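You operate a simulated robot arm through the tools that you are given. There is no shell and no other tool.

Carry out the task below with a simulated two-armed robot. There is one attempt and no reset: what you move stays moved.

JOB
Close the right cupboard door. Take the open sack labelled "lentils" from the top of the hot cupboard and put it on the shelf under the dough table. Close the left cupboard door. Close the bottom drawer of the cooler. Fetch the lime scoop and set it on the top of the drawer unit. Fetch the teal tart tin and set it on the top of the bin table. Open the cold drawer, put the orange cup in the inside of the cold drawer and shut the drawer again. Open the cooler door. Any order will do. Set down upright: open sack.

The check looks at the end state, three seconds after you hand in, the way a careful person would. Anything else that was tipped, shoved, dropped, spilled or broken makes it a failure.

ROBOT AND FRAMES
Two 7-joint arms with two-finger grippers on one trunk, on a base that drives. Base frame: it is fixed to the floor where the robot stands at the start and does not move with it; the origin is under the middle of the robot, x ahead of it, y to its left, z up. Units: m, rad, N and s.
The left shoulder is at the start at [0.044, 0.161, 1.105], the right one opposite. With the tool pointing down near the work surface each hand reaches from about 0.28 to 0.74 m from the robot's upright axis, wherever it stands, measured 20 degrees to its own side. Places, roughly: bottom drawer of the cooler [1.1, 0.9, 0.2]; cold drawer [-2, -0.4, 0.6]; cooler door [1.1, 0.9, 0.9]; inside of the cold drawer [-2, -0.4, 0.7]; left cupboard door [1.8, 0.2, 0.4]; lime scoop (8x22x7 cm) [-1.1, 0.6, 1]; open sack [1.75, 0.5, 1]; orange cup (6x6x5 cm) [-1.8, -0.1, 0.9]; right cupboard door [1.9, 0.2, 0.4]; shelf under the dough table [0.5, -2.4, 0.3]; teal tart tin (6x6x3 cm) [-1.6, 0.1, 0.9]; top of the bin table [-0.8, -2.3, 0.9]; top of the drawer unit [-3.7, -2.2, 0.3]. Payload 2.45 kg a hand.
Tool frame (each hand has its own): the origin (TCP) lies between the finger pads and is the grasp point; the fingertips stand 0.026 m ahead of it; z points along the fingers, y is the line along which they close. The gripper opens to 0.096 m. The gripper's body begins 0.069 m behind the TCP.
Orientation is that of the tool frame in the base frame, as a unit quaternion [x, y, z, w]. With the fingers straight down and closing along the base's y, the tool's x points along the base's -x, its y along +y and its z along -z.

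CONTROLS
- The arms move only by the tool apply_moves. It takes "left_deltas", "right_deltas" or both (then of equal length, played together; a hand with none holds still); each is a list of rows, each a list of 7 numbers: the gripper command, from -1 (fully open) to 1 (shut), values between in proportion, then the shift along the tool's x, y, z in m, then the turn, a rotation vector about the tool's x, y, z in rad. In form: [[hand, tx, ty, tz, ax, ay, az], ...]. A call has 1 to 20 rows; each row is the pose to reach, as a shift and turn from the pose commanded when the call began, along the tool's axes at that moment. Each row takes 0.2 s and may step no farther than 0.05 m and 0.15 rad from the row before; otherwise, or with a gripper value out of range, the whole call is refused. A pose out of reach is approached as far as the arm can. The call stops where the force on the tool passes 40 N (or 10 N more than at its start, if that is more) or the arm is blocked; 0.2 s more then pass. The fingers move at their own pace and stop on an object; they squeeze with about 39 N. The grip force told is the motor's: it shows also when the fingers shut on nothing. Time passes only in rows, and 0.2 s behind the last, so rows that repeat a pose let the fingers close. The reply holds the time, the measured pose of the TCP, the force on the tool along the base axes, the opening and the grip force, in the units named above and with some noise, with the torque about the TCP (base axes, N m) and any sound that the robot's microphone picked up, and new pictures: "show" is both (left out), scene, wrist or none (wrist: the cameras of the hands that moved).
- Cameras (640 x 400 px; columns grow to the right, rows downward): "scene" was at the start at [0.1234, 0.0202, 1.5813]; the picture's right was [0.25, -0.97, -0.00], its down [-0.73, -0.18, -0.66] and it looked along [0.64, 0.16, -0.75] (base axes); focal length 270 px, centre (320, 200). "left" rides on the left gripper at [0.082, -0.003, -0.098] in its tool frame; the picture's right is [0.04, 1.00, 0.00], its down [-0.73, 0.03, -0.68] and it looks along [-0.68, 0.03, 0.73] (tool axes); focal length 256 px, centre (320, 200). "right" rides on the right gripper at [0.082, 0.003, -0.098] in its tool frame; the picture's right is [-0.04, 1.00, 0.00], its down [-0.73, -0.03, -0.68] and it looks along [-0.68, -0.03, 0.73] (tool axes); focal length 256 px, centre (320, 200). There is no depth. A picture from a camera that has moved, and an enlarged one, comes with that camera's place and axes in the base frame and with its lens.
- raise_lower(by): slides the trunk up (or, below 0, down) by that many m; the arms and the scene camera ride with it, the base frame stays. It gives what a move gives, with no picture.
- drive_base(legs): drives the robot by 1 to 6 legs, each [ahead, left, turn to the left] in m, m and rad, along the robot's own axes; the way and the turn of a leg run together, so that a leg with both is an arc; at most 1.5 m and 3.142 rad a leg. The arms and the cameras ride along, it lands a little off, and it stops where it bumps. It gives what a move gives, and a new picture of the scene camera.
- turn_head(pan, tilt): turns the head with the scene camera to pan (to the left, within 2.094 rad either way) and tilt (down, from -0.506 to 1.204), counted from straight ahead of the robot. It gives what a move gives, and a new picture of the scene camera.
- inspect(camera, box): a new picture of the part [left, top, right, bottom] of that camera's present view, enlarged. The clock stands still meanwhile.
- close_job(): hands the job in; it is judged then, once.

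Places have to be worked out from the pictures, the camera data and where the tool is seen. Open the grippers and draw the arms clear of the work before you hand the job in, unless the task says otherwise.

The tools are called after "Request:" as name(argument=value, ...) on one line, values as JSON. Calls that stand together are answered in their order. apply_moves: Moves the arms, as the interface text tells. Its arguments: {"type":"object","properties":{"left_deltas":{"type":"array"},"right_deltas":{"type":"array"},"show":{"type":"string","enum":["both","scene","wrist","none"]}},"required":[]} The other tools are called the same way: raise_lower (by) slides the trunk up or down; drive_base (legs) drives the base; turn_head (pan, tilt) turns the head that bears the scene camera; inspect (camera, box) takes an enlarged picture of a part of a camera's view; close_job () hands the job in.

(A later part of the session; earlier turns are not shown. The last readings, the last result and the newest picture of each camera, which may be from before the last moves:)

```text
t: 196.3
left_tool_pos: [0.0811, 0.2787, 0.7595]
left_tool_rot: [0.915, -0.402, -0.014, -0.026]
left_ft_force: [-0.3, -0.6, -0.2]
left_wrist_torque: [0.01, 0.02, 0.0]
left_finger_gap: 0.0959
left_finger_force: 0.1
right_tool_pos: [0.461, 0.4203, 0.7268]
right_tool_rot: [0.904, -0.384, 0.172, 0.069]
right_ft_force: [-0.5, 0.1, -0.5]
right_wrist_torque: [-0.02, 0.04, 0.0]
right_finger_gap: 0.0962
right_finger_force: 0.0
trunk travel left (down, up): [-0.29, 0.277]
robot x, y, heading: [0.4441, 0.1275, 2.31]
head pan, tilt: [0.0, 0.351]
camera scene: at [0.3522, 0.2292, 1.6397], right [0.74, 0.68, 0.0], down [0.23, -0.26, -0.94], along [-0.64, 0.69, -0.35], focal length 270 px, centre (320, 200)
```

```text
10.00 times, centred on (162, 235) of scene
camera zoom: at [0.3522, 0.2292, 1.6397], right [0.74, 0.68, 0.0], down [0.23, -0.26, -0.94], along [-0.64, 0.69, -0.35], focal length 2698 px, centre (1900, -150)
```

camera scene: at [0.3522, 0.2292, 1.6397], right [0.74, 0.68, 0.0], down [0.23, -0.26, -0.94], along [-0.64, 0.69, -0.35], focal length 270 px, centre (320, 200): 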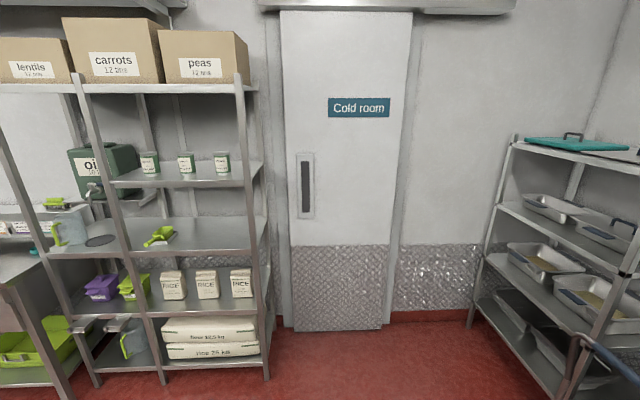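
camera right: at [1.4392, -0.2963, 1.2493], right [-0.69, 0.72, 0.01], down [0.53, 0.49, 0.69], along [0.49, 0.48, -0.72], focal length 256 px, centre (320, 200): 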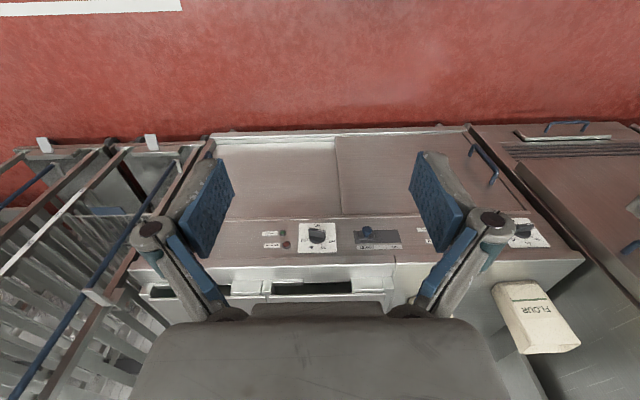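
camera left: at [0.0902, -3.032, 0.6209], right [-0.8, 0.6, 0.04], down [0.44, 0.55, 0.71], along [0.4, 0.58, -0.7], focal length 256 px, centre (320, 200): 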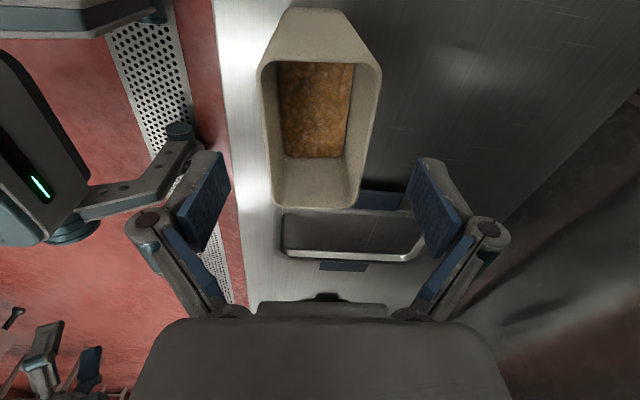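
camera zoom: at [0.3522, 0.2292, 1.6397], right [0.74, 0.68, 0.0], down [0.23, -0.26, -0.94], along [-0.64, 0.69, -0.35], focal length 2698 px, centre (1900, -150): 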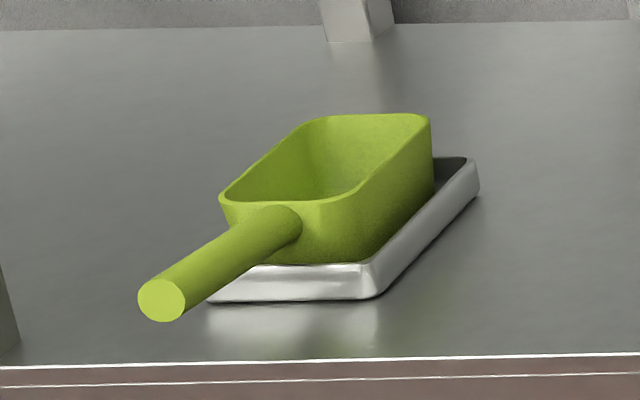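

The scoop lies in a small metal tray with its handle pointing to the shelf's front-left. I straighten the heading and drive closer, with the scoop about straight ahead.

Request:
drive_base(legs=[[0, 0, 0.046], [0.6, 0.74, 0]])

Request:
turn_head(pan=0.0, tilt=0.6)

Request:
inspect(camera="scene", box=[220, 120, 420, 245])

```text
t: 201.6
left_tool_pos: [-0.867, 0.1847, 0.7593]
left_tool_rot: [0.921, -0.389, -0.015, -0.025]
left_ft_force: [-0.8, 1.2, 0.1]
left_wrist_torque: [-0.01, 0.01, 0.01]
left_finger_gap: 0.0959
left_finger_force: 0.0
right_tool_pos: [-0.4905, 0.3347, 0.7264]
right_tool_rot: [0.909, -0.373, 0.173, 0.068]
right_ft_force: [-0.6, -0.1, -0.4]
right_wrist_torque: [-0.01, 0.0, 0.0]
right_finger_gap: 0.0957
right_finger_force: 0.0
trunk travel left (down, up): [-0.29, 0.277]
robot x, y, heading: [-0.5018, 0.044, 2.342]
head pan, tilt: [0.0, 0.351]
camera scene: at [-0.593, 0.1431, 1.6398], right [0.72, 0.7, 0.0], down [0.24, -0.25, -0.94], along [-0.65, 0.67, -0.35], focal length 270 px, centre (320, 200)
```

scene: 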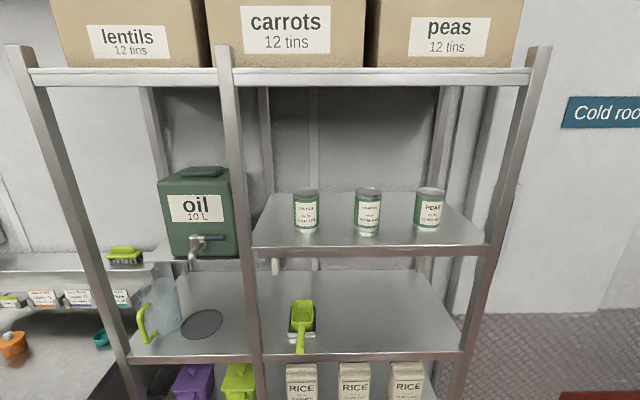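

```text
t: 202.4
left_tool_pos: [-0.8663, 0.1835, 0.7588]
left_tool_rot: [0.921, -0.39, -0.015, -0.026]
left_ft_force: [0.6, 0.1, 0.3]
left_wrist_torque: [0.0, -0.02, -0.02]
left_finger_gap: 0.096
left_finger_force: 0.1
right_tool_pos: [-0.489, 0.3338, 0.7283]
right_tool_rot: [0.909, -0.373, 0.172, 0.067]
right_ft_force: [0.3, 0.2, 0.3]
right_wrist_torque: [0.02, -0.02, 0.01]
right_finger_gap: 0.0964
right_finger_force: 0.1
trunk travel left (down, up): [-0.29, 0.277]
robot x, y, heading: [-0.5008, 0.0468, 2.341]
head pan, tilt: [0.0, 0.6]
camera scene: at [-0.5911, 0.1379, 1.6171], right [0.72, 0.7, 0.0], down [0.39, -0.41, -0.82], along [-0.57, 0.59, -0.57], focal length 270 px, centre (320, 200)
```

scene: 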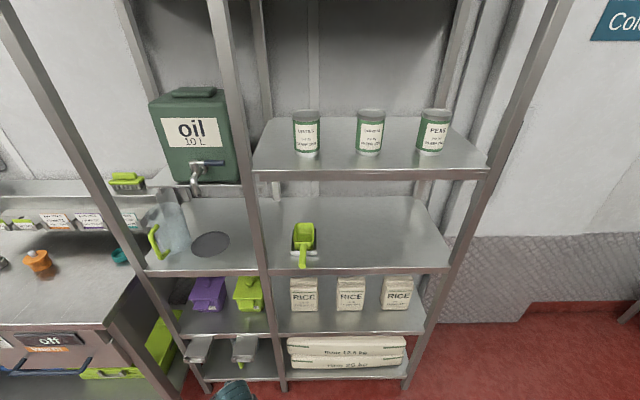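

```text
3.20 times, centred on (320, 182) of scene
camera zoom: at [-0.5911, 0.1379, 1.6171], right [0.72, 0.7, 0.0], down [0.39, -0.41, -0.82], along [-0.57, 0.59, -0.57], focal length 863 px, centre (320, 256)
```

zoom: 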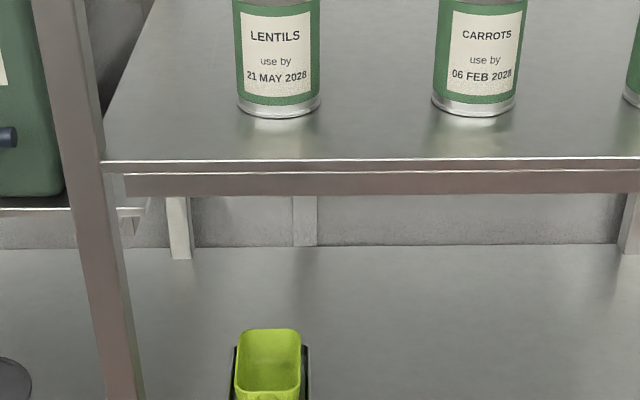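

From here the handle points almost straight toward me. I zoom on the scoop itself.

Request:
inspect(camera="scene", box=[262, 210, 342, 280])

Request:
turn_head(pan=0.0, tilt=0.351)

Request:
inspect(camera="scene", box=[262, 285, 342, 365])

```text
5.71 times, centred on (302, 245) of scene
camera zoom: at [-0.5911, 0.1379, 1.6171], right [0.72, 0.7, 0.0], down [0.39, -0.41, -0.82], along [-0.57, 0.59, -0.57], focal length 1542 px, centre (423, -57)
```

zoom: 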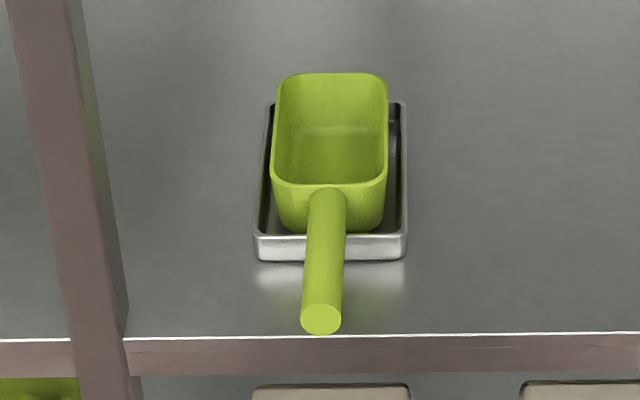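

```text
t: 203.2
left_tool_pos: [-0.8669, 0.1849, 0.7599]
left_tool_rot: [0.921, -0.389, -0.015, -0.026]
left_ft_force: [-0.2, 0.1, 0.5]
left_wrist_torque: [0.01, -0.01, 0.01]
left_finger_gap: 0.0961
left_finger_force: 0.1
right_tool_pos: [-0.4903, 0.333, 0.7271]
right_tool_rot: [0.909, -0.373, 0.172, 0.067]
right_ft_force: [-0.7, 0.3, -0.3]
right_wrist_torque: [-0.06, -0.01, 0.02]
right_finger_gap: 0.0961
right_finger_force: 0.1
trunk travel left (down, up): [-0.29, 0.277]
robot x, y, heading: [-0.5047, 0.0433, 2.343]
head pan, tilt: [0.0, 0.351]
camera scene: at [-0.5946, 0.1415, 1.6397], right [0.72, 0.7, 0.0], down [0.24, -0.25, -0.94], along [-0.65, 0.67, -0.35], focal length 270 px, centre (320, 200)
```

scene: 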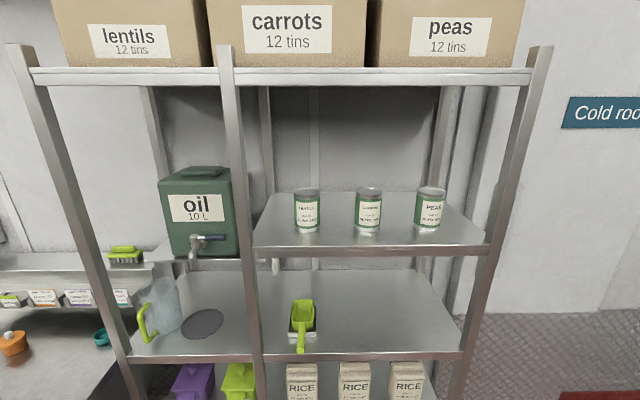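

```text
5.00 times, centred on (302, 325) of scene
camera zoom: at [-0.5946, 0.1415, 1.6397], right [0.72, 0.7, 0.0], down [0.24, -0.25, -0.94], along [-0.65, 0.67, -0.35], focal length 1349 px, centre (410, -425)
```

zoom: 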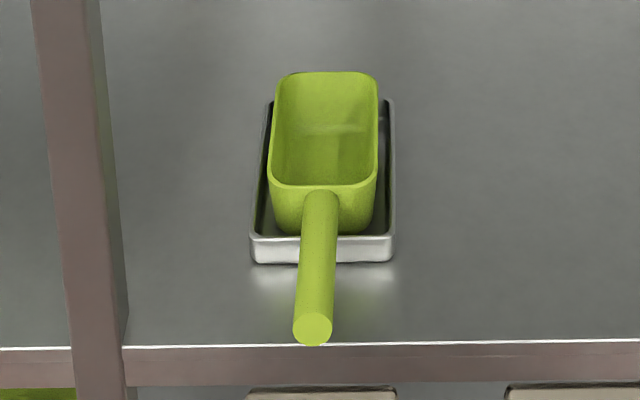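

I locate the handle: along u from about −1.06 (tip, overhanging the shelf edge) to −1.17, at w≈−0.366, z≈1.0, about 2 cm thick. I come closer, raise the trunk 0.1 m, and prepare the left hand.

Request:
raise_lower(by=0.1)

Request:
drive_base(legs=[[0.12, -0.11, 0.013]])

```text
t: 204.5
left_tool_pos: [-0.8659, 0.1834, 0.8594]
left_tool_rot: [0.921, -0.389, -0.016, -0.027]
left_ft_force: [0.6, 0.7, 0.0]
left_wrist_torque: [-0.03, 0.0, -0.01]
left_finger_gap: 0.096
left_finger_force: 0.0
right_tool_pos: [-0.4899, 0.3331, 0.8275]
right_tool_rot: [0.909, -0.373, 0.173, 0.067]
right_ft_force: [0.0, -0.6, -0.1]
right_wrist_torque: [0.02, -0.01, 0.0]
right_finger_gap: 0.0962
right_finger_force: 0.0
trunk travel left (down, up): [-0.39, 0.177]
robot x, y, heading: [-0.5039, 0.045, 2.343]
head pan, tilt: [0.0, 0.351]
```

```text
t: 205.9
left_tool_pos: [-0.8827, 0.3341, 0.8573]
left_tool_rot: [0.923, -0.384, -0.013, -0.032]
left_ft_force: [-1.3, -0.4, 0.0]
left_wrist_torque: [0.06, -0.07, 0.01]
left_finger_gap: 0.0959
left_finger_force: 0.1
right_tool_pos: [-0.5081, 0.4889, 0.8299]
right_tool_rot: [0.912, -0.368, 0.174, 0.06]
right_ft_force: [-1.0, -0.3, -0.3]
right_wrist_torque: [0.03, -0.07, 0.01]
right_finger_gap: 0.0961
right_finger_force: 0.0
trunk travel left (down, up): [-0.39, 0.177]
robot x, y, heading: [-0.5099, 0.2088, 2.352]
head pan, tilt: [0.0, 0.351]
camera scene: at [-0.5937, 0.2544, 1.74], right [0.71, 0.71, 0.02], down [0.25, -0.23, -0.94], along [-0.66, 0.67, -0.34], focal length 270 px, centre (320, 200)
```

scene: 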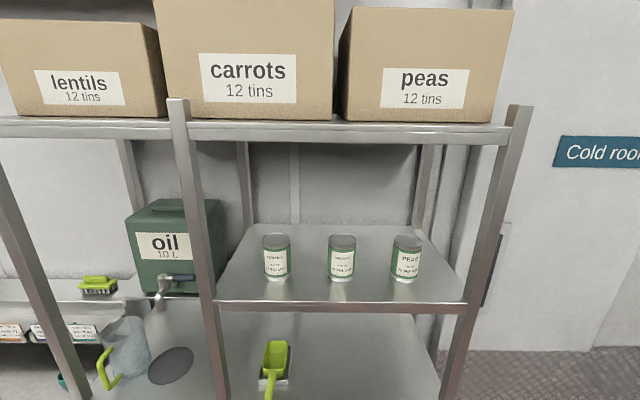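

Left tool is at u≈−0.860, w≈−0.388, z≈0.857. I bring it in front of the handle at z≈1.0, pitched forward about 47°.

Request:
apply_moves(left_deltas=[[-1, -0.01, -0.003, -0.02, -0.005, -0.1, 0], [-1, -0.02, -0.006, -0.04, -0.01, -0.205, 0], [-1, -0.03, -0.009, -0.06, -0.015, -0.31, 0], [-1, -0.045, -0.012, -0.08, -0.02, -0.41, 0], [-1, -0.06, -0.014, -0.1, -0.025, -0.515, 0], [-1, -0.075, -0.017, -0.12, -0.03, -0.615, 0], [-1, -0.09, -0.02, -0.135, -0.035, -0.72, 0], [-1, -0.105, -0.022, -0.146, -0.04, -0.82, 0], [-1, -0.105, -0.022, -0.146, -0.04, -0.82, 0]])

```text
t: 207.9
left_tool_pos: [-0.9235, 0.4317, 1.0129]
left_tool_rot: [0.839, -0.344, -0.392, -0.156]
left_ft_force: [0.3, 0.2, 0.0]
left_wrist_torque: [0.02, 0.03, 0.07]
left_finger_gap: 0.0958
left_finger_force: 0.0
right_tool_pos: [-0.4929, 0.5027, 0.8253]
right_tool_rot: [0.912, -0.367, 0.171, 0.069]
right_ft_force: [0.6, 0.8, -0.3]
right_wrist_torque: [-0.04, 0.03, -0.02]
right_finger_gap: 0.0959
right_finger_force: 0.0
trunk travel left (down, up): [-0.39, 0.177]
robot x, y, heading: [-0.5101, 0.2071, 2.358]
head pan, tilt: [0.0, 0.351]
camera scene: at [-0.5674, 0.2826, 1.7401], right [0.71, 0.71, -0.01], down [0.24, -0.25, -0.94], along [-0.66, 0.66, -0.35], focal length 270 px, centre (320, 200)
camera left: at [-0.8301, 0.3448, 1.0137], right [-0.68, -0.73, -0.02], down [0.02, -0.05, 1.0], along [-0.73, 0.68, 0.05], focal length 256 px, centre (320, 200)
```

scene: 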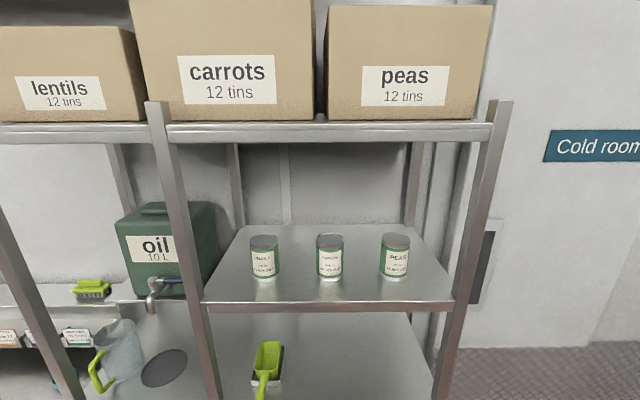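
left: 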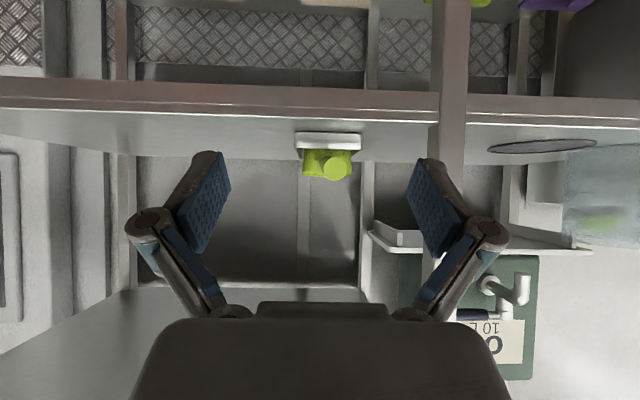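

The wrist view puts the handle tip at w≈−0.367, z≈0.995. I advance 0.147 m with small corrections so the handle lies between the fingers, then check.

Request:
apply_moves(left_deltas=[[-1, -0.02, 0.005, 0.03, 0, 0, 0], [-1, -0.042, 0.01, 0.06, 0, 0, 0], [-1, -0.064, 0.014, 0.09, 0, 0, 0], [-1, -0.0855, 0.0174, 0.12, 0, 0, 0], [-1, -0.0855, 0.0174, 0.12, 0, 0, 0]])

```text
t: 209.2
left_tool_pos: [-1.0485, 0.5123, 1.0021]
left_tool_rot: [0.84, -0.341, -0.391, -0.157]
left_ft_force: [0.0, 1.0, 0.1]
left_wrist_torque: [0.01, 0.0, -0.01]
left_finger_gap: 0.0961
left_finger_force: 0.0
right_tool_pos: [-0.4985, 0.4972, 0.8272]
right_tool_rot: [0.912, -0.366, 0.171, 0.068]
right_ft_force: [-0.2, 0.2, 0.9]
right_wrist_torque: [0.0, 0.01, -0.01]
right_finger_gap: 0.096
right_finger_force: 0.0
trunk travel left (down, up): [-0.39, 0.177]
robot x, y, heading: [-0.5098, 0.2122, 2.354]
head pan, tilt: [0.0, 0.351]
camera scene: at [-0.5705, 0.2796, 1.7401], right [0.71, 0.71, 0.0], down [0.24, -0.25, -0.94], along [-0.66, 0.66, -0.35], focal length 270 px, centre (320, 200)
camera left: at [-0.9549, 0.4275, 1.0034], right [-0.68, -0.73, -0.03], down [0.01, -0.05, 1.0], along [-0.73, 0.68, 0.05], focal length 256 px, centre (320, 200)
```

scene: 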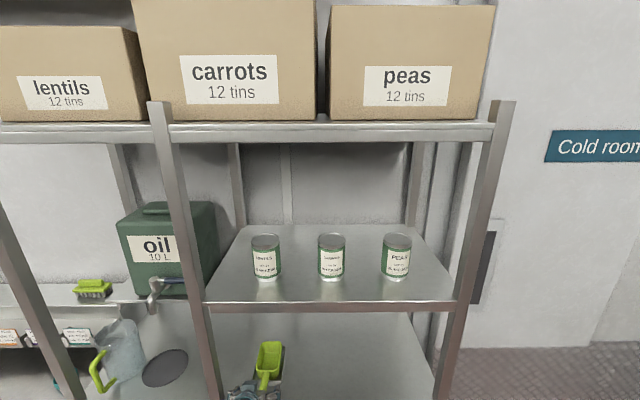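
left: 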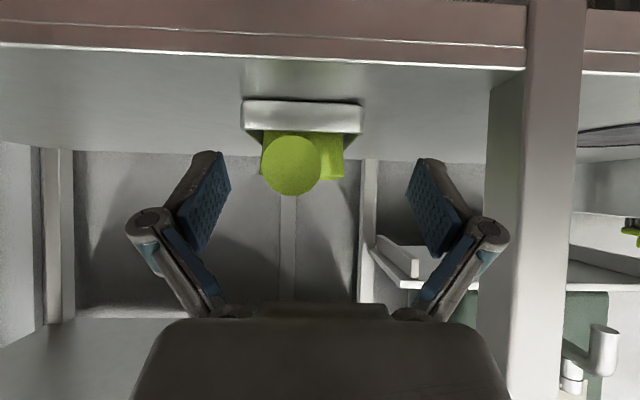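

The handle is at w≈−0.367, z≈0.996; my TCP is 1.2 cm to the left of it. I shift right, then close on the handle.

Request:
apply_moves(left_deltas=[[-1, 0.004, -0.012, 0.003, 0, 0, 0], [-0.5, 0.004, -0.012, 0.003, 0, 0, 0], [0.2, 0.004, -0.012, 0.003, 0, 0, 0], [1, 0.004, -0.012, 0.003, 0, 0, 0], [1, 0.004, -0.012, 0.003, 0, 0, 0], [1, 0.004, -0.012, 0.003, 0, 0, 0]], show="wrist")

```text
t: 210.6
left_tool_pos: [-1.0398, 0.5216, 0.9978]
left_tool_rot: [0.84, -0.34, -0.393, -0.156]
left_ft_force: [-1.5, -1.9, 4.9]
left_wrist_torque: [0.32, 0.19, 0.13]
left_finger_gap: 0.0208
left_finger_force: 38.6
right_tool_pos: [-0.4967, 0.4983, 0.8272]
right_tool_rot: [0.912, -0.367, 0.17, 0.067]
right_ft_force: [-0.1, 0.0, 0.0]
right_wrist_torque: [-0.01, 0.02, 0.02]
right_finger_gap: 0.096
right_finger_force: 0.0
trunk travel left (down, up): [-0.39, 0.177]
robot x, y, heading: [-0.5111, 0.2066, 2.354]
head pan, tilt: [0.0, 0.351]
camera left: at [-0.9453, 0.4362, 0.9984], right [-0.68, -0.74, -0.03], down [0.02, -0.05, 1.0], along [-0.74, 0.67, 0.05], focal length 256 px, centre (320, 200)
```

left: 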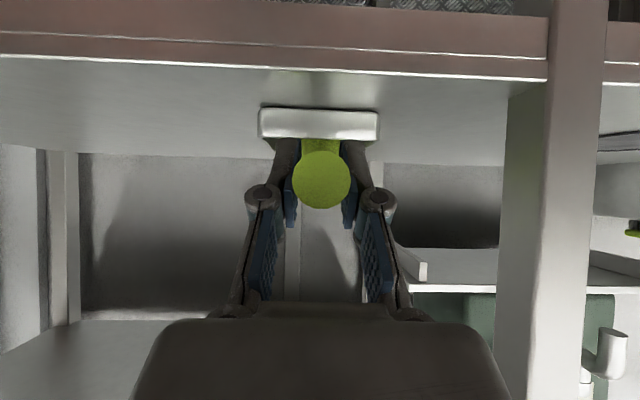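

The handle is gripped (gap 20.8 mm). I lift the scoop slowly straight up out of its tray.

Request:
apply_moves(left_deltas=[[1, -0.008, 0, -0.006, 0, 0, 0], [1, -0.018, 0, -0.015, 0, 0, 0], [1, -0.031, 0, -0.026, 0, 0, 0], [1, -0.046, 0, -0.039, 0, 0, 0], [1, -0.06, 0, -0.05, 0, 0, 0]])

```text
t: 211.8
left_tool_pos: [-1.0375, 0.5242, 1.0741]
left_tool_rot: [0.84, -0.342, -0.391, -0.157]
left_ft_force: [0.1, 0.5, -1.0]
left_wrist_torque: [-0.05, -0.05, 0.02]
left_finger_gap: 0.0209
left_finger_force: 39.5
right_tool_pos: [-0.4971, 0.499, 0.8266]
right_tool_rot: [0.912, -0.366, 0.171, 0.067]
right_ft_force: [-0.4, -0.4, 0.6]
right_wrist_torque: [-0.02, 0.0, 0.0]
right_finger_gap: 0.0962
right_finger_force: 0.1
trunk travel left (down, up): [-0.39, 0.177]
robot x, y, heading: [-0.5092, 0.2113, 2.349]
head pan, tilt: [0.0, 0.351]
camera scene: at [-0.5738, 0.2776, 1.7401], right [0.71, 0.71, 0.0], down [0.24, -0.25, -0.94], along [-0.66, 0.66, -0.35], focal length 270 px, centre (320, 200)
camera left: at [-0.9442, 0.438, 1.0745], right [-0.68, -0.73, -0.03], down [0.01, -0.05, 1.0], along [-0.73, 0.68, 0.05], focal length 256 px, centre (320, 200)
```

scene: 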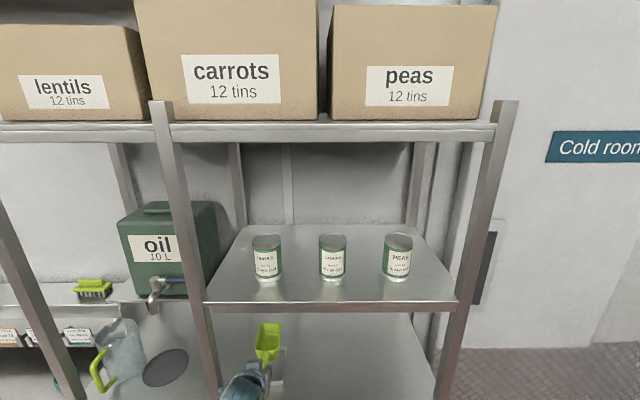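
left: 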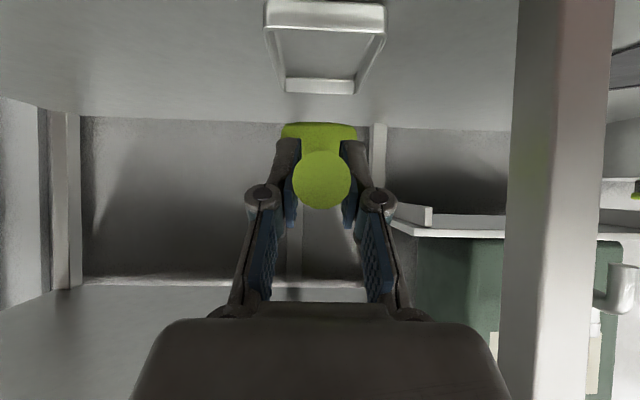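

The scoop is out of its tray. I back the base away from the rack and look toward the tin, cup and cold drawer.

Request:
drive_base(legs=[[-0.35, 0, 0], [0, 0.5, 0]])

Request:
turn_head(pan=0.2, tilt=0.5)

```text
t: 216.6
left_tool_pos: [-1.1379, -0.0719, 1.0735]
left_tool_rot: [0.838, -0.346, -0.392, -0.156]
left_ft_force: [0.0, 0.2, -0.5]
left_wrist_torque: [-0.07, -0.08, 0.02]
left_finger_gap: 0.0205
left_finger_force: 39.2
right_tool_pos: [-0.5996, -0.1002, 0.8244]
right_tool_rot: [0.912, -0.367, 0.169, 0.072]
right_ft_force: [0.8, -0.1, -0.1]
right_wrist_torque: [0.05, 0.0, 0.0]
right_finger_gap: 0.096
right_finger_force: 0.0
trunk travel left (down, up): [-0.39, 0.177]
robot x, y, heading: [-0.6178, -0.3952, 2.351]
head pan, tilt: [0.0, 0.351]
camera scene: at [-0.6708, -0.3162, 1.7399], right [0.71, 0.7, -0.01], down [0.24, -0.25, -0.94], along [-0.66, 0.66, -0.35], focal length 270 px, centre (320, 200)
```

scene: 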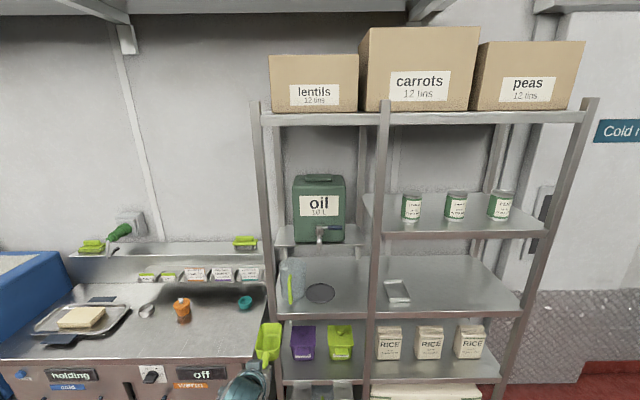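

```text
t: 217.3
left_tool_pos: [-1.1413, -0.0796, 1.0734]
left_tool_rot: [0.839, -0.343, -0.392, -0.158]
left_ft_force: [0.4, -0.1, -1.4]
left_wrist_torque: [-0.08, -0.08, 0.03]
left_finger_gap: 0.0208
left_finger_force: 39.6
right_tool_pos: [-0.6029, -0.1063, 0.8283]
right_tool_rot: [0.911, -0.369, 0.17, 0.067]
right_ft_force: [-0.3, -0.3, 0.7]
right_wrist_torque: [0.0, 0.03, -0.01]
right_finger_gap: 0.096
right_finger_force: 0.1
trunk travel left (down, up): [-0.39, 0.177]
robot x, y, heading: [-0.6148, -0.3942, 2.348]
head pan, tilt: [0.201, 0.499]
camera scene: at [-0.6925, -0.3432, 1.7264], right [0.56, 0.83, 0.0], down [0.4, -0.27, -0.88], along [-0.73, 0.49, -0.48], focal length 270 px, centre (320, 200)
```

scene: 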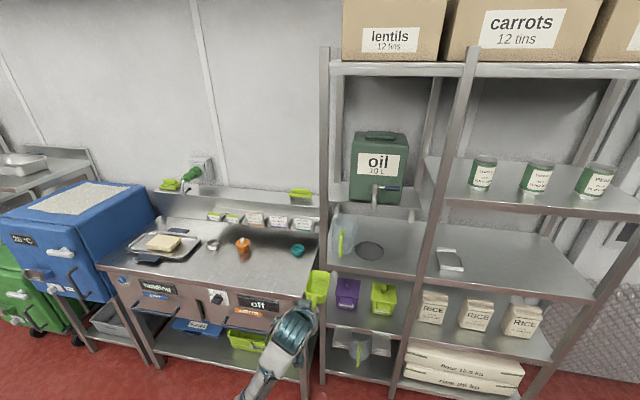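

I see the counter with the orange cup, the teal tart tin and the two drawers ("cold" left, "warm" right). I enlarge it.

Request:
inspect(camera="scene", box=[90, 190, 330, 340])

Request:
inspect(camera="scene", box=[190, 210, 330, 300])

```text
2.67 times, centred on (210, 265) of scene
camera zoom: at [-0.6925, -0.3432, 1.7264], right [0.56, 0.83, 0.0], down [0.4, -0.27, -0.88], along [-0.73, 0.49, -0.48], focal length 720 px, centre (613, 27)
```

zoom: 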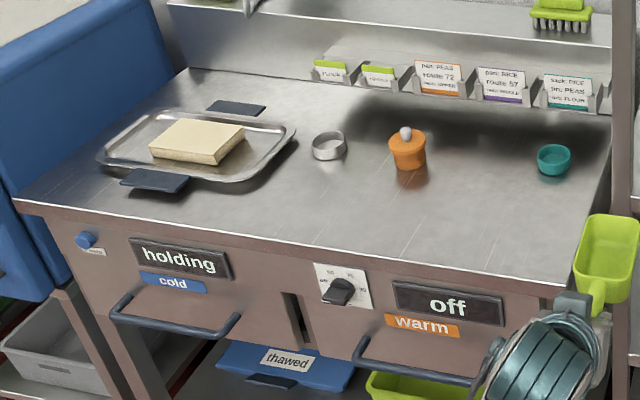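

```text
4.44 times, centred on (260, 255) of scene
camera zoom: at [-0.6925, -0.3432, 1.7264], right [0.56, 0.83, 0.0], down [0.4, -0.27, -0.88], along [-0.73, 0.49, -0.48], focal length 1199 px, centre (587, -44)
```

zoom: 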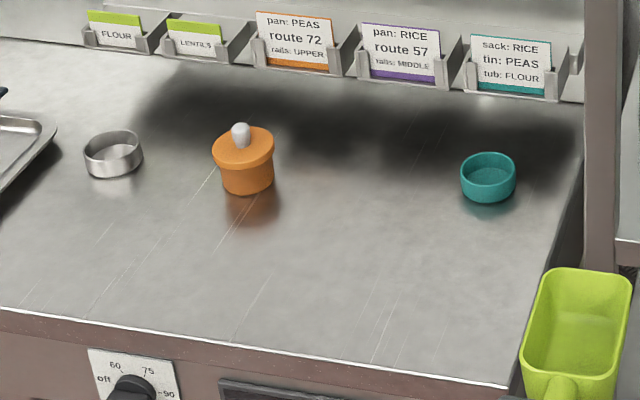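

I estimate the tin at u≈−1.225, w≈−1.034 and the cup at u≈−1.18, w≈−1.29, counter front at u≈−0.975. I draw the scoop hand back and bring the right hand up, forward and vertical for the tin.

Request:
apply_moves(left_deltas=[[1, 0.013, 0, -0.021, 0, 0, 0], [1, 0.026, 0, -0.043, 0, 0, 0], [1, 0.04, 0, -0.064, 0, 0, 0], [1, 0.053, 0, -0.086, 0, 0, 0], [1, 0.066, 0, -0.107, 0, 0, 0], [1, 0.08, 0, -0.129, 0, 0, 0], [1, 0.093, 0, -0.15, 0, 0, 0], [1, 0.106, 0, -0.172, 0, 0, 0]], right_deltas=[[-1, -0.017, 0, -0.036, 0, -0.046, 0], [-1, -0.034, 0, -0.072, 0, -0.092, 0], [-1, -0.051, 0, -0.108, 0, -0.138, 0], [-1, -0.068, 0, -0.144, 0, -0.184, 0], [-1, -0.085, -0.004, -0.18, 0, -0.23, 0], [-1, -0.102, -0.004, -0.216, 0, -0.275, 0], [-1, -0.119, -0.004, -0.252, 0, -0.321, 0], [-1, -0.1356, -0.004, -0.2875, 0, -0.367, 0]])

```text
t: 219.1
left_tool_pos: [-1.0339, -0.198, 1.1016]
left_tool_rot: [0.839, -0.34, -0.399, -0.146]
left_ft_force: [0.6, 0.0, -1.3]
left_wrist_torque: [-0.07, -0.06, 0.03]
left_finger_gap: 0.0211
left_finger_force: 38.6
left hand out of reach, approached as far as the arm can: row 7, 8
right_tool_pos: [-0.7691, 0.053, 1.0467]
right_tool_rot: [0.927, -0.374, 0.002, -0.003]
right_ft_force: [0.3, -1.2, -0.5]
right_wrist_torque: [0.0, 0.02, 0.02]
right_finger_gap: 0.096
right_finger_force: 0.1
trunk travel left (down, up): [-0.39, 0.177]
robot x, y, heading: [-0.6181, -0.3976, 2.355]
head pan, tilt: [0.201, 0.499]
camera scene: at [-0.6966, -0.3455, 1.7263], right [0.56, 0.83, 0.0], down [0.4, -0.27, -0.88], along [-0.73, 0.49, -0.48], focal length 270 px, centre (320, 200)
camera right: at [-0.7128, -0.0069, 1.1456], right [-0.72, -0.69, -0.01], down [-0.51, 0.53, 0.68], along [-0.47, 0.49, -0.73], focal length 256 px, centre (320, 200)
camera left: at [-0.9397, -0.2823, 1.1017], right [-0.67, -0.74, 0.0], down [0.04, -0.04, 1.0], along [-0.74, 0.67, 0.05], focal length 256 px, centre (320, 200)
```

scene: 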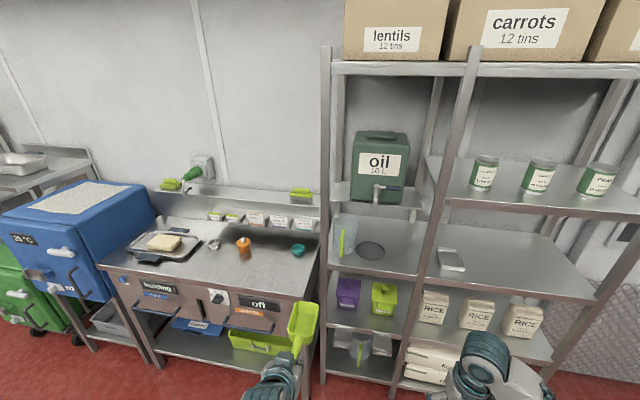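
right: 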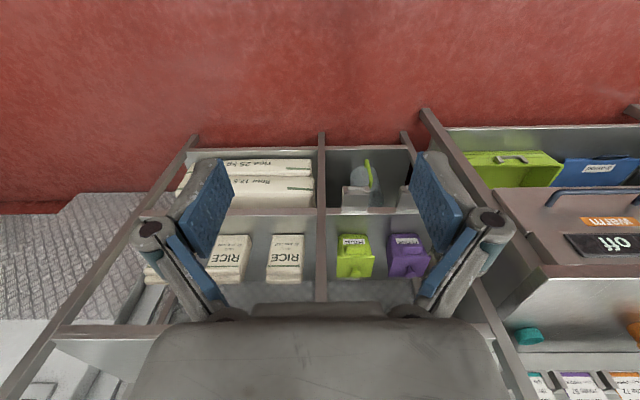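
left: 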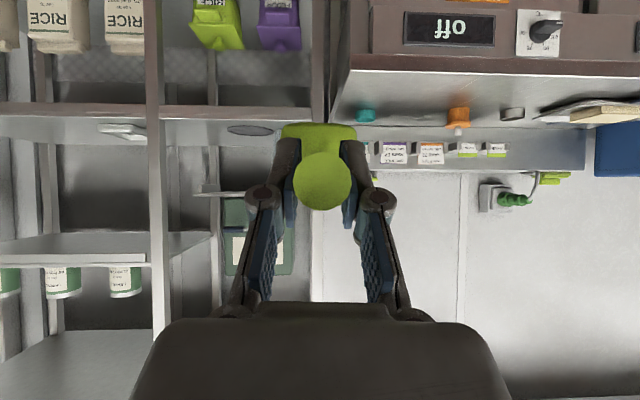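

Both hands are ready. I slide left 0.53 m and then drive ahead 0.44 m so the right hand comes over the tin.

Request:
drive_base(legs=[[0, 0.528, 0], [0.44, 0, 0]])

Request:
turn_head(pan=-0.15, tilt=0.9)

Request:
inspect(camera="right", box=[0, 0, 640, 400])

```text
t: 224.5
left_tool_pos: [-1.733, -0.264, 1.0978]
left_tool_rot: [0.842, -0.337, -0.395, -0.147]
left_ft_force: [-1.0, -0.8, -1.5]
left_wrist_torque: [-0.04, -0.14, -0.05]
left_finger_gap: 0.0207
left_finger_force: 39.2
right_tool_pos: [-1.4703, -0.012, 1.0481]
right_tool_rot: [0.929, -0.371, 0.002, -0.006]
right_ft_force: [0.0, -1.6, 0.3]
right_wrist_torque: [0.08, -0.1, -0.02]
right_finger_gap: 0.0958
right_finger_force: 0.1
trunk travel left (down, up): [-0.39, 0.177]
robot x, y, heading: [-1.3099, -0.4543, 2.352]
head pan, tilt: [0.201, 0.499]
camera scene: at [-1.3986, -0.4145, 1.7262], right [0.55, 0.84, 0.01], down [0.41, -0.26, -0.88], along [-0.73, 0.48, -0.48], focal length 270 px, centre (320, 200)
```

scene: 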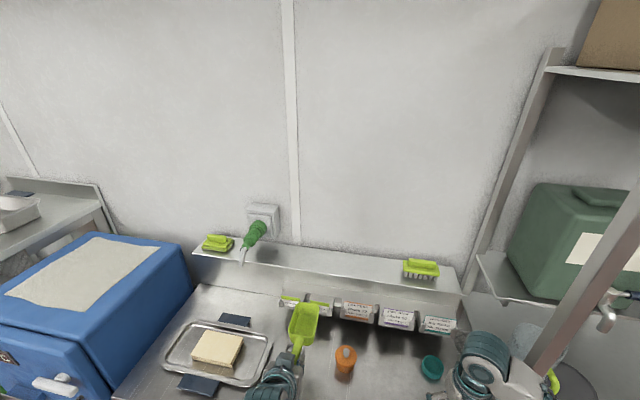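

```text
t: 225.4
left_tool_pos: [-1.7311, -0.263, 1.0998]
left_tool_rot: [0.84, -0.338, -0.398, -0.145]
left_ft_force: [0.1, -0.3, -0.7]
left_wrist_torque: [-0.03, -0.1, -0.01]
left_finger_gap: 0.0205
left_finger_force: 38.9
right_tool_pos: [-1.4686, -0.0109, 1.0488]
right_tool_rot: [0.929, -0.37, 0.001, -0.004]
right_ft_force: [-0.1, -0.3, -0.2]
right_wrist_torque: [0.02, -0.01, 0.0]
right_finger_gap: 0.0959
right_finger_force: 0.1
trunk travel left (down, up): [-0.39, 0.177]
robot x, y, heading: [-1.3151, -0.4565, 2.358]
head pan, tilt: [-0.15, 0.901]
camera scene: at [-1.3652, -0.3997, 1.6927], right [0.8, 0.6, 0.01], down [0.47, -0.63, -0.62], along [-0.37, 0.5, -0.78], focal length 270 px, centre (320, 200)
```

scene: 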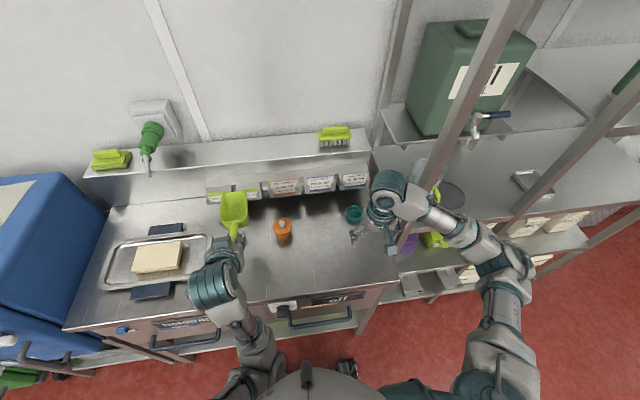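

```text
1.00 times, centred on (320, 200) of right (not enlarged: the box is as wide or as high as the picture)
camera zoom: at [-1.4109, -0.0711, 1.1473], right [-0.72, -0.7, -0.01], down [-0.52, 0.52, 0.68], along [-0.47, 0.49, -0.73], focal length 256 px, centre (320, 200)
```

zoom: 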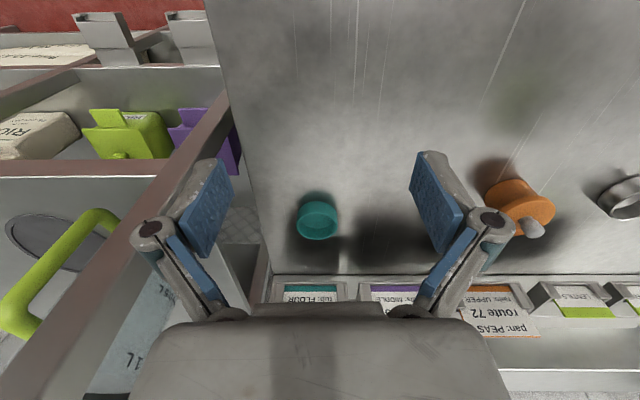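

The tin is at about u≈−1.211, w≈−1.039. I move the right hand over it (18 cm forward) at safe height and check the view.

Request:
apply_moves(right_deltas=[[-1, -0.035, -0.002, 0, 0, 0, 0], [-1, -0.075, -0.004, 0, 0, 0, 0], [-1, -0.115, -0.006, 0, 0, 0, 0], [-1, -0.15, -0.007, 0, 0, 0, 0], [-1, -0.18, -0.008, 0.01, 0, 0, 0], [-1, -0.18, -0.008, 0.02, 0, 0, 0]])

```text
t: 226.8
left_tool_pos: [-1.7211, -0.2552, 1.1012]
left_tool_rot: [0.84, -0.341, -0.399, -0.141]
left_ft_force: [0.5, 0.7, -0.7]
left_wrist_torque: [-0.06, -0.06, 0.01]
left_finger_gap: 0.0205
left_finger_force: 39.2
right_tool_pos: [-1.5831, 0.1249, 1.0256]
right_tool_rot: [0.929, -0.37, -0.001, 0.0]
right_ft_force: [-0.6, -0.9, 0.5]
right_wrist_torque: [0.01, 0.04, 0.02]
right_finger_gap: 0.096
right_finger_force: 0.0
trunk travel left (down, up): [-0.39, 0.177]
robot x, y, heading: [-1.3128, -0.4579, 2.359]
head pan, tilt: [-0.15, 0.901]
camera scene: at [-1.3512, -0.3846, 1.6924], right [0.8, 0.6, 0.0], down [0.47, -0.63, -0.62], along [-0.37, 0.49, -0.79], focal length 270 px, centre (320, 200)
camera right: at [-1.5252, 0.0673, 1.1239], right [-0.72, -0.7, 0.0], down [-0.51, 0.53, 0.68], along [-0.47, 0.49, -0.73], focal length 256 px, centre (320, 200)
```

scene: 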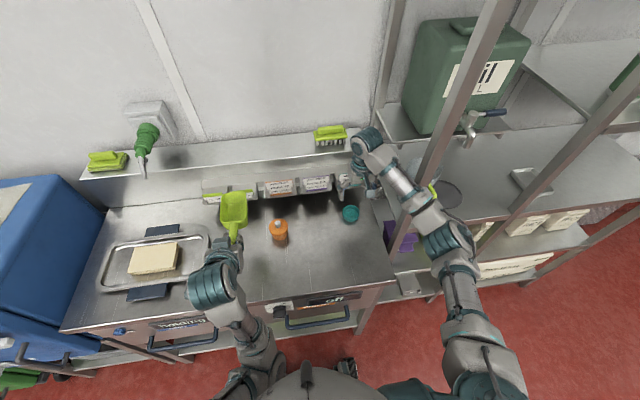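
right: 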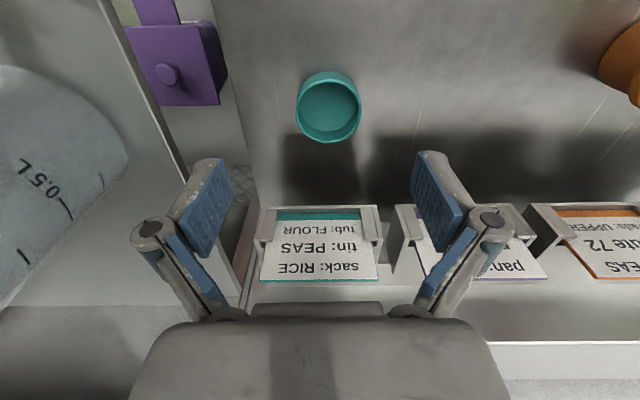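

The tin centre is at u≈−1.217, w≈−1.034, 1 cm ahead of the TCP. I correct and descend to z≈0.915.

Request:
apply_moves(right_deltas=[[-1, -0.009, 0.003, 0.02, 0, 0, 0], [-1, -0.009, 0.003, 0.045, 0, 0, 0], [-1, -0.009, 0.003, 0.07, 0, 0, 0], [-1, -0.009, 0.003, 0.09, 0, 0, 0], [-1, -0.009, 0.003, 0.105, 0, 0, 0]], show="wrist")

```text
t: 228.0
left_tool_pos: [-1.7254, -0.2585, 1.0996]
left_tool_rot: [0.84, -0.34, -0.397, -0.143]
left_ft_force: [-0.5, 0.1, -0.4]
left_wrist_torque: [-0.07, -0.08, 0.03]
left_finger_gap: 0.0208
left_finger_force: 39.4
right_tool_pos: [-1.5977, 0.1271, 0.9218]
right_tool_rot: [0.929, -0.371, 0.0, -0.001]
right_ft_force: [-0.6, 0.4, 0.5]
right_wrist_torque: [0.01, -0.03, -0.06]
right_finger_gap: 0.0957
right_finger_force: 0.1
trunk travel left (down, up): [-0.39, 0.177]
robot x, y, heading: [-1.3134, -0.452, 2.365]
head pan, tilt: [-0.15, 0.901]
camera right: at [-1.5405, 0.0677, 1.0204], right [-0.72, -0.7, 0.0], down [-0.51, 0.52, 0.68], along [-0.47, 0.49, -0.73], focal length 256 px, centre (320, 200)
```

right: 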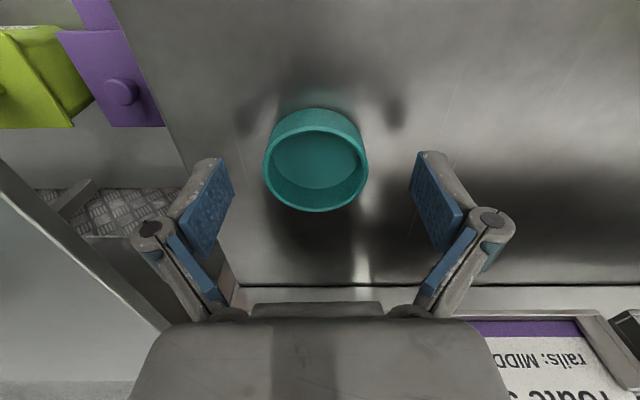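

The tin is centred; its rim is at z≈0.90, so I lower 2 cm more and close on it.

Request:
apply_moves(right_deltas=[[-1, 0, -0.002, 0.01, 0, 0, 0], [-1, 0, -0.002, 0.02, 0, 0, 0], [-0.3, 0, -0.002, 0.02, 0, 0, 0], [0.3, 0, -0.002, 0.02, 0, 0, 0], [1, 0, -0.002, 0.02, 0, 0, 0], [1, 0, -0.002, 0.02, 0, 0, 0]], show="wrist")

```text
t: 229.4
left_tool_pos: [-1.7244, -0.2572, 1.0997]
left_tool_rot: [0.84, -0.339, -0.399, -0.142]
left_ft_force: [0.3, -0.1, -1.1]
left_wrist_torque: [-0.05, -0.06, 0.0]
left_finger_gap: 0.0208
left_finger_force: 39.5
right_tool_pos: [-1.5929, 0.1287, 0.9035]
right_tool_rot: [0.929, -0.37, 0.0, -0.002]
right_ft_force: [-0.6, 0.4, 5.3]
right_wrist_torque: [-0.16, 0.13, -0.05]
right_finger_gap: 0.0575
right_finger_force: 39.0
trunk travel left (down, up): [-0.39, 0.177]
robot x, y, heading: [-1.31, -0.4533, 2.354]
head pan, tilt: [-0.15, 0.901]
camera right: at [-1.5369, 0.0696, 1.0015], right [-0.72, -0.7, 0.0], down [-0.51, 0.52, 0.68], along [-0.47, 0.49, -0.73], focal length 256 px, centre (320, 200)
```

right: 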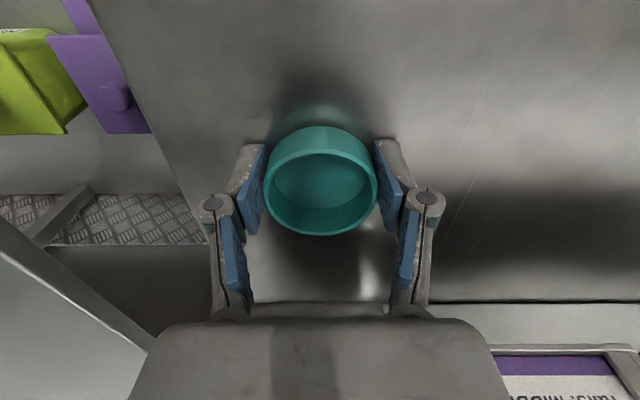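

Gripped (57.5 mm). I lift the tin straight up and then reverse the base.

Request:
apply_moves(right_deltas=[[1, 0, 0, -0.01, 0, 0, 0], [1, 0, 0, -0.03, 0, 0, 0], [1, 0, 0, -0.06, 0, 0, 0], [1, 0, 0, -0.09, 0, 0, 0], [1, 0, 0, -0.12, 0, 0, 0]], show="wrist")

Request:
drive_base(legs=[[-0.5, 0, 0]])

```text
t: 230.6
left_tool_pos: [-1.7237, -0.2586, 1.1008]
left_tool_rot: [0.84, -0.339, -0.399, -0.142]
left_ft_force: [-0.8, 0.6, -1.2]
left_wrist_torque: [-0.08, -0.05, 0.02]
left_finger_gap: 0.0207
left_finger_force: 38.7
right_tool_pos: [-1.5941, 0.1285, 1.0219]
right_tool_rot: [0.929, -0.371, 0.001, -0.001]
right_ft_force: [0.3, -0.3, -0.1]
right_wrist_torque: [0.03, 0.01, 0.0]
right_finger_gap: 0.0574
right_finger_force: 39.5
trunk travel left (down, up): [-0.39, 0.177]
robot x, y, heading: [-1.3119, -0.454, 2.356]
head pan, tilt: [-0.15, 0.901]
camera right: at [-1.5368, 0.0704, 1.1212], right [-0.72, -0.7, 0.0], down [-0.51, 0.52, 0.68], along [-0.47, 0.49, -0.73], focal length 256 px, centre (320, 200)
```

right: 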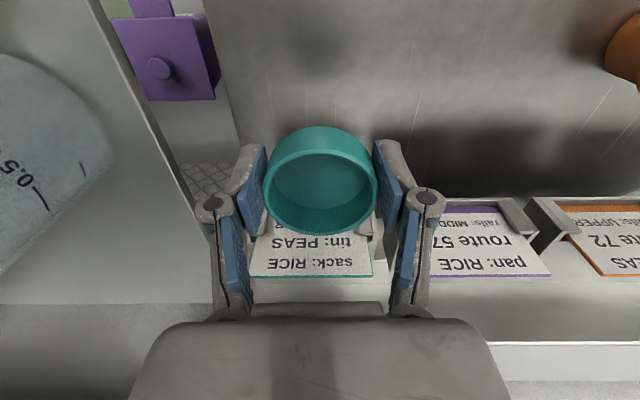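

```text
t: 233.5
left_tool_pos: [-1.3688, -0.6124, 1.1013]
left_tool_rot: [0.84, -0.339, -0.4, -0.143]
left_ft_force: [0.7, 0.2, -0.9]
left_wrist_torque: [-0.03, -0.08, 0.04]
left_finger_gap: 0.0209
left_finger_force: 38.4
right_tool_pos: [-1.2396, -0.2241, 1.0226]
right_tool_rot: [0.929, -0.37, 0.0, -0.002]
right_ft_force: [0.5, -0.3, -0.5]
right_wrist_torque: [-0.01, -0.01, 0.05]
right_finger_gap: 0.0574
right_finger_force: 38.8
trunk travel left (down, up): [-0.39, 0.177]
robot x, y, heading: [-0.956, -0.808, 2.358]
head pan, tilt: [-0.15, 0.901]
camera scene: at [-1.0008, -0.7439, 1.6924], right [0.8, 0.6, 0.0], down [0.47, -0.63, -0.62], along [-0.37, 0.5, -0.79], focal length 270 px, centre (320, 200)
```

scene: 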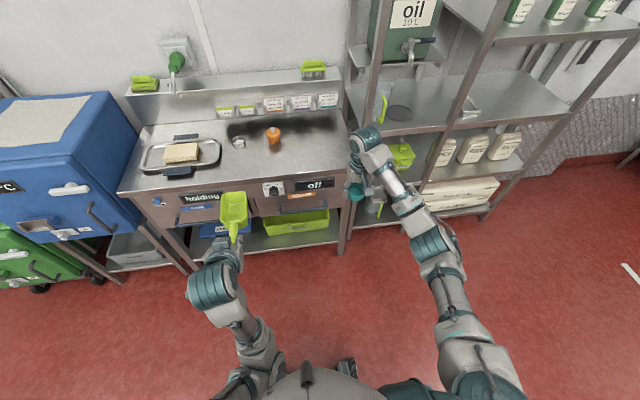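

Both items are held. I turn around to face the island (bin table) and slide to about w≈−2.0.

Request:
drive_base(legs=[[0, 0, 1.571], [0, 0, 1.571], [0, -0.7, 0]])

Request:
turn_head(pan=0.0, tilt=0.55)

```text
t: 245.1
left_tool_pos: [-1.0262, -1.5034, 1.1013]
left_tool_rot: [0.326, 0.844, -0.141, 0.402]
left_ft_force: [0.3, 0.5, 0.1]
left_wrist_torque: [0.05, 0.05, 0.05]
left_finger_gap: 0.021
left_finger_force: 39.5
right_tool_pos: [-1.1455, -1.8945, 1.0271]
right_tool_rot: [0.356, 0.934, -0.006, 0.0]
right_ft_force: [0.4, -0.6, -1.7]
right_wrist_torque: [-0.03, 0.03, -0.06]
right_finger_gap: 0.0571
right_finger_force: 39.5
trunk travel left (down, up): [-0.39, 0.177]
robot x, y, heading: [-1.4508, -1.3266, -0.753]
head pan, tilt: [-0.15, 0.901]
camera scene: at [-1.3957, -1.3793, 1.6925], right [-0.79, -0.62, 0.01], down [-0.49, 0.62, -0.62], along [0.38, -0.49, -0.79], focal length 270 px, centre (320, 200)
```

scene: 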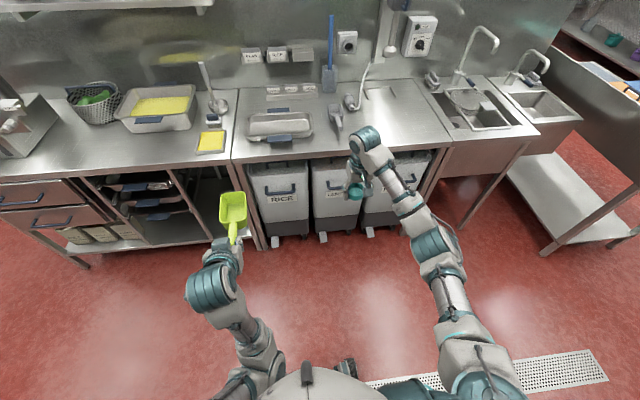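

```text
t: 246.0
left_tool_pos: [-1.0298, -1.5035, 1.1017]
left_tool_rot: [0.326, 0.844, -0.138, 0.402]
left_ft_force: [-0.3, 1.2, -1.7]
left_wrist_torque: [0.11, 0.08, -0.02]
left_finger_gap: 0.0207
left_finger_force: 38.9
right_tool_pos: [-1.1484, -1.894, 1.028]
right_tool_rot: [0.356, 0.934, -0.005, 0.003]
right_ft_force: [-0.6, -0.4, -1.1]
right_wrist_torque: [-0.02, 0.04, -0.01]
right_finger_gap: 0.0572
right_finger_force: 39.6
trunk travel left (down, up): [-0.39, 0.177]
robot x, y, heading: [-1.4525, -1.3272, -0.754]
head pan, tilt: [0.0, 0.55]
camera scene: at [-1.3811, -1.3859, 1.7217], right [-0.69, -0.73, 0.0], down [-0.38, 0.36, -0.85], along [0.62, -0.58, -0.53], focal length 270 px, centre (320, 200)
```

scene: 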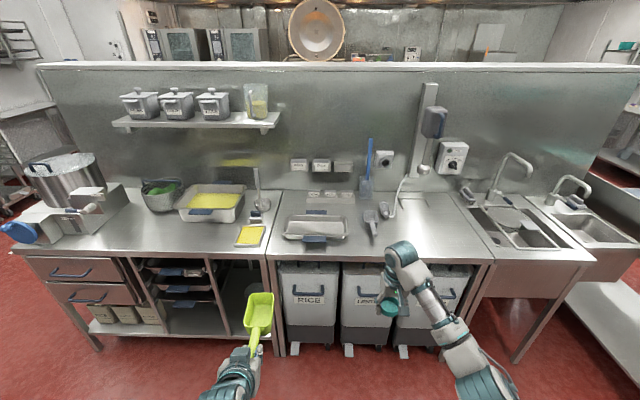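

The bin table is the section above the three bins. I enlarge its top to find a free spot, and also look at the island's shut drawers for comparison with the cooler drawer.

Request:
inspect(camera="scene", box=[250, 150, 490, 300])

Request:
inspect(camera="scene", box=[10, 230, 170, 330])

```text
2.67 times, centred on (370, 225) of scene
camera zoom: at [-1.3811, -1.3859, 1.7217], right [-0.69, -0.73, 0.0], down [-0.38, 0.36, -0.85], along [0.62, -0.58, -0.53], focal length 720 px, centre (187, 133)
```

zoom: 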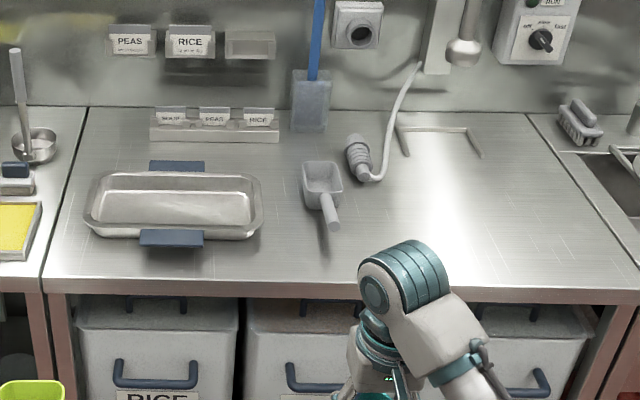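

```text
4.00 times, centred on (90, 280) of scene
camera zoom: at [-1.3811, -1.3859, 1.7217], right [-0.69, -0.73, 0.0], down [-0.38, 0.36, -0.85], along [0.62, -0.58, -0.53], focal length 1079 px, centre (1240, -120)
```

zoom: 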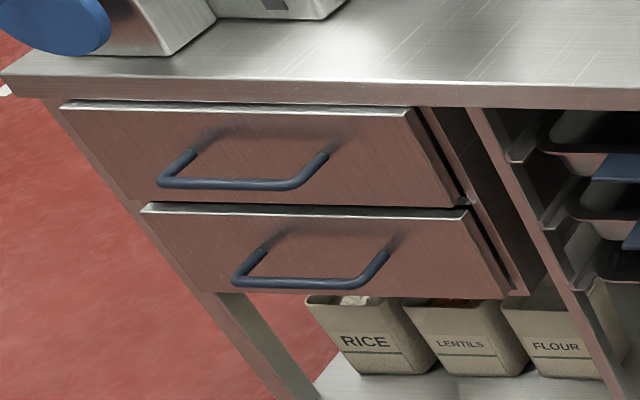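

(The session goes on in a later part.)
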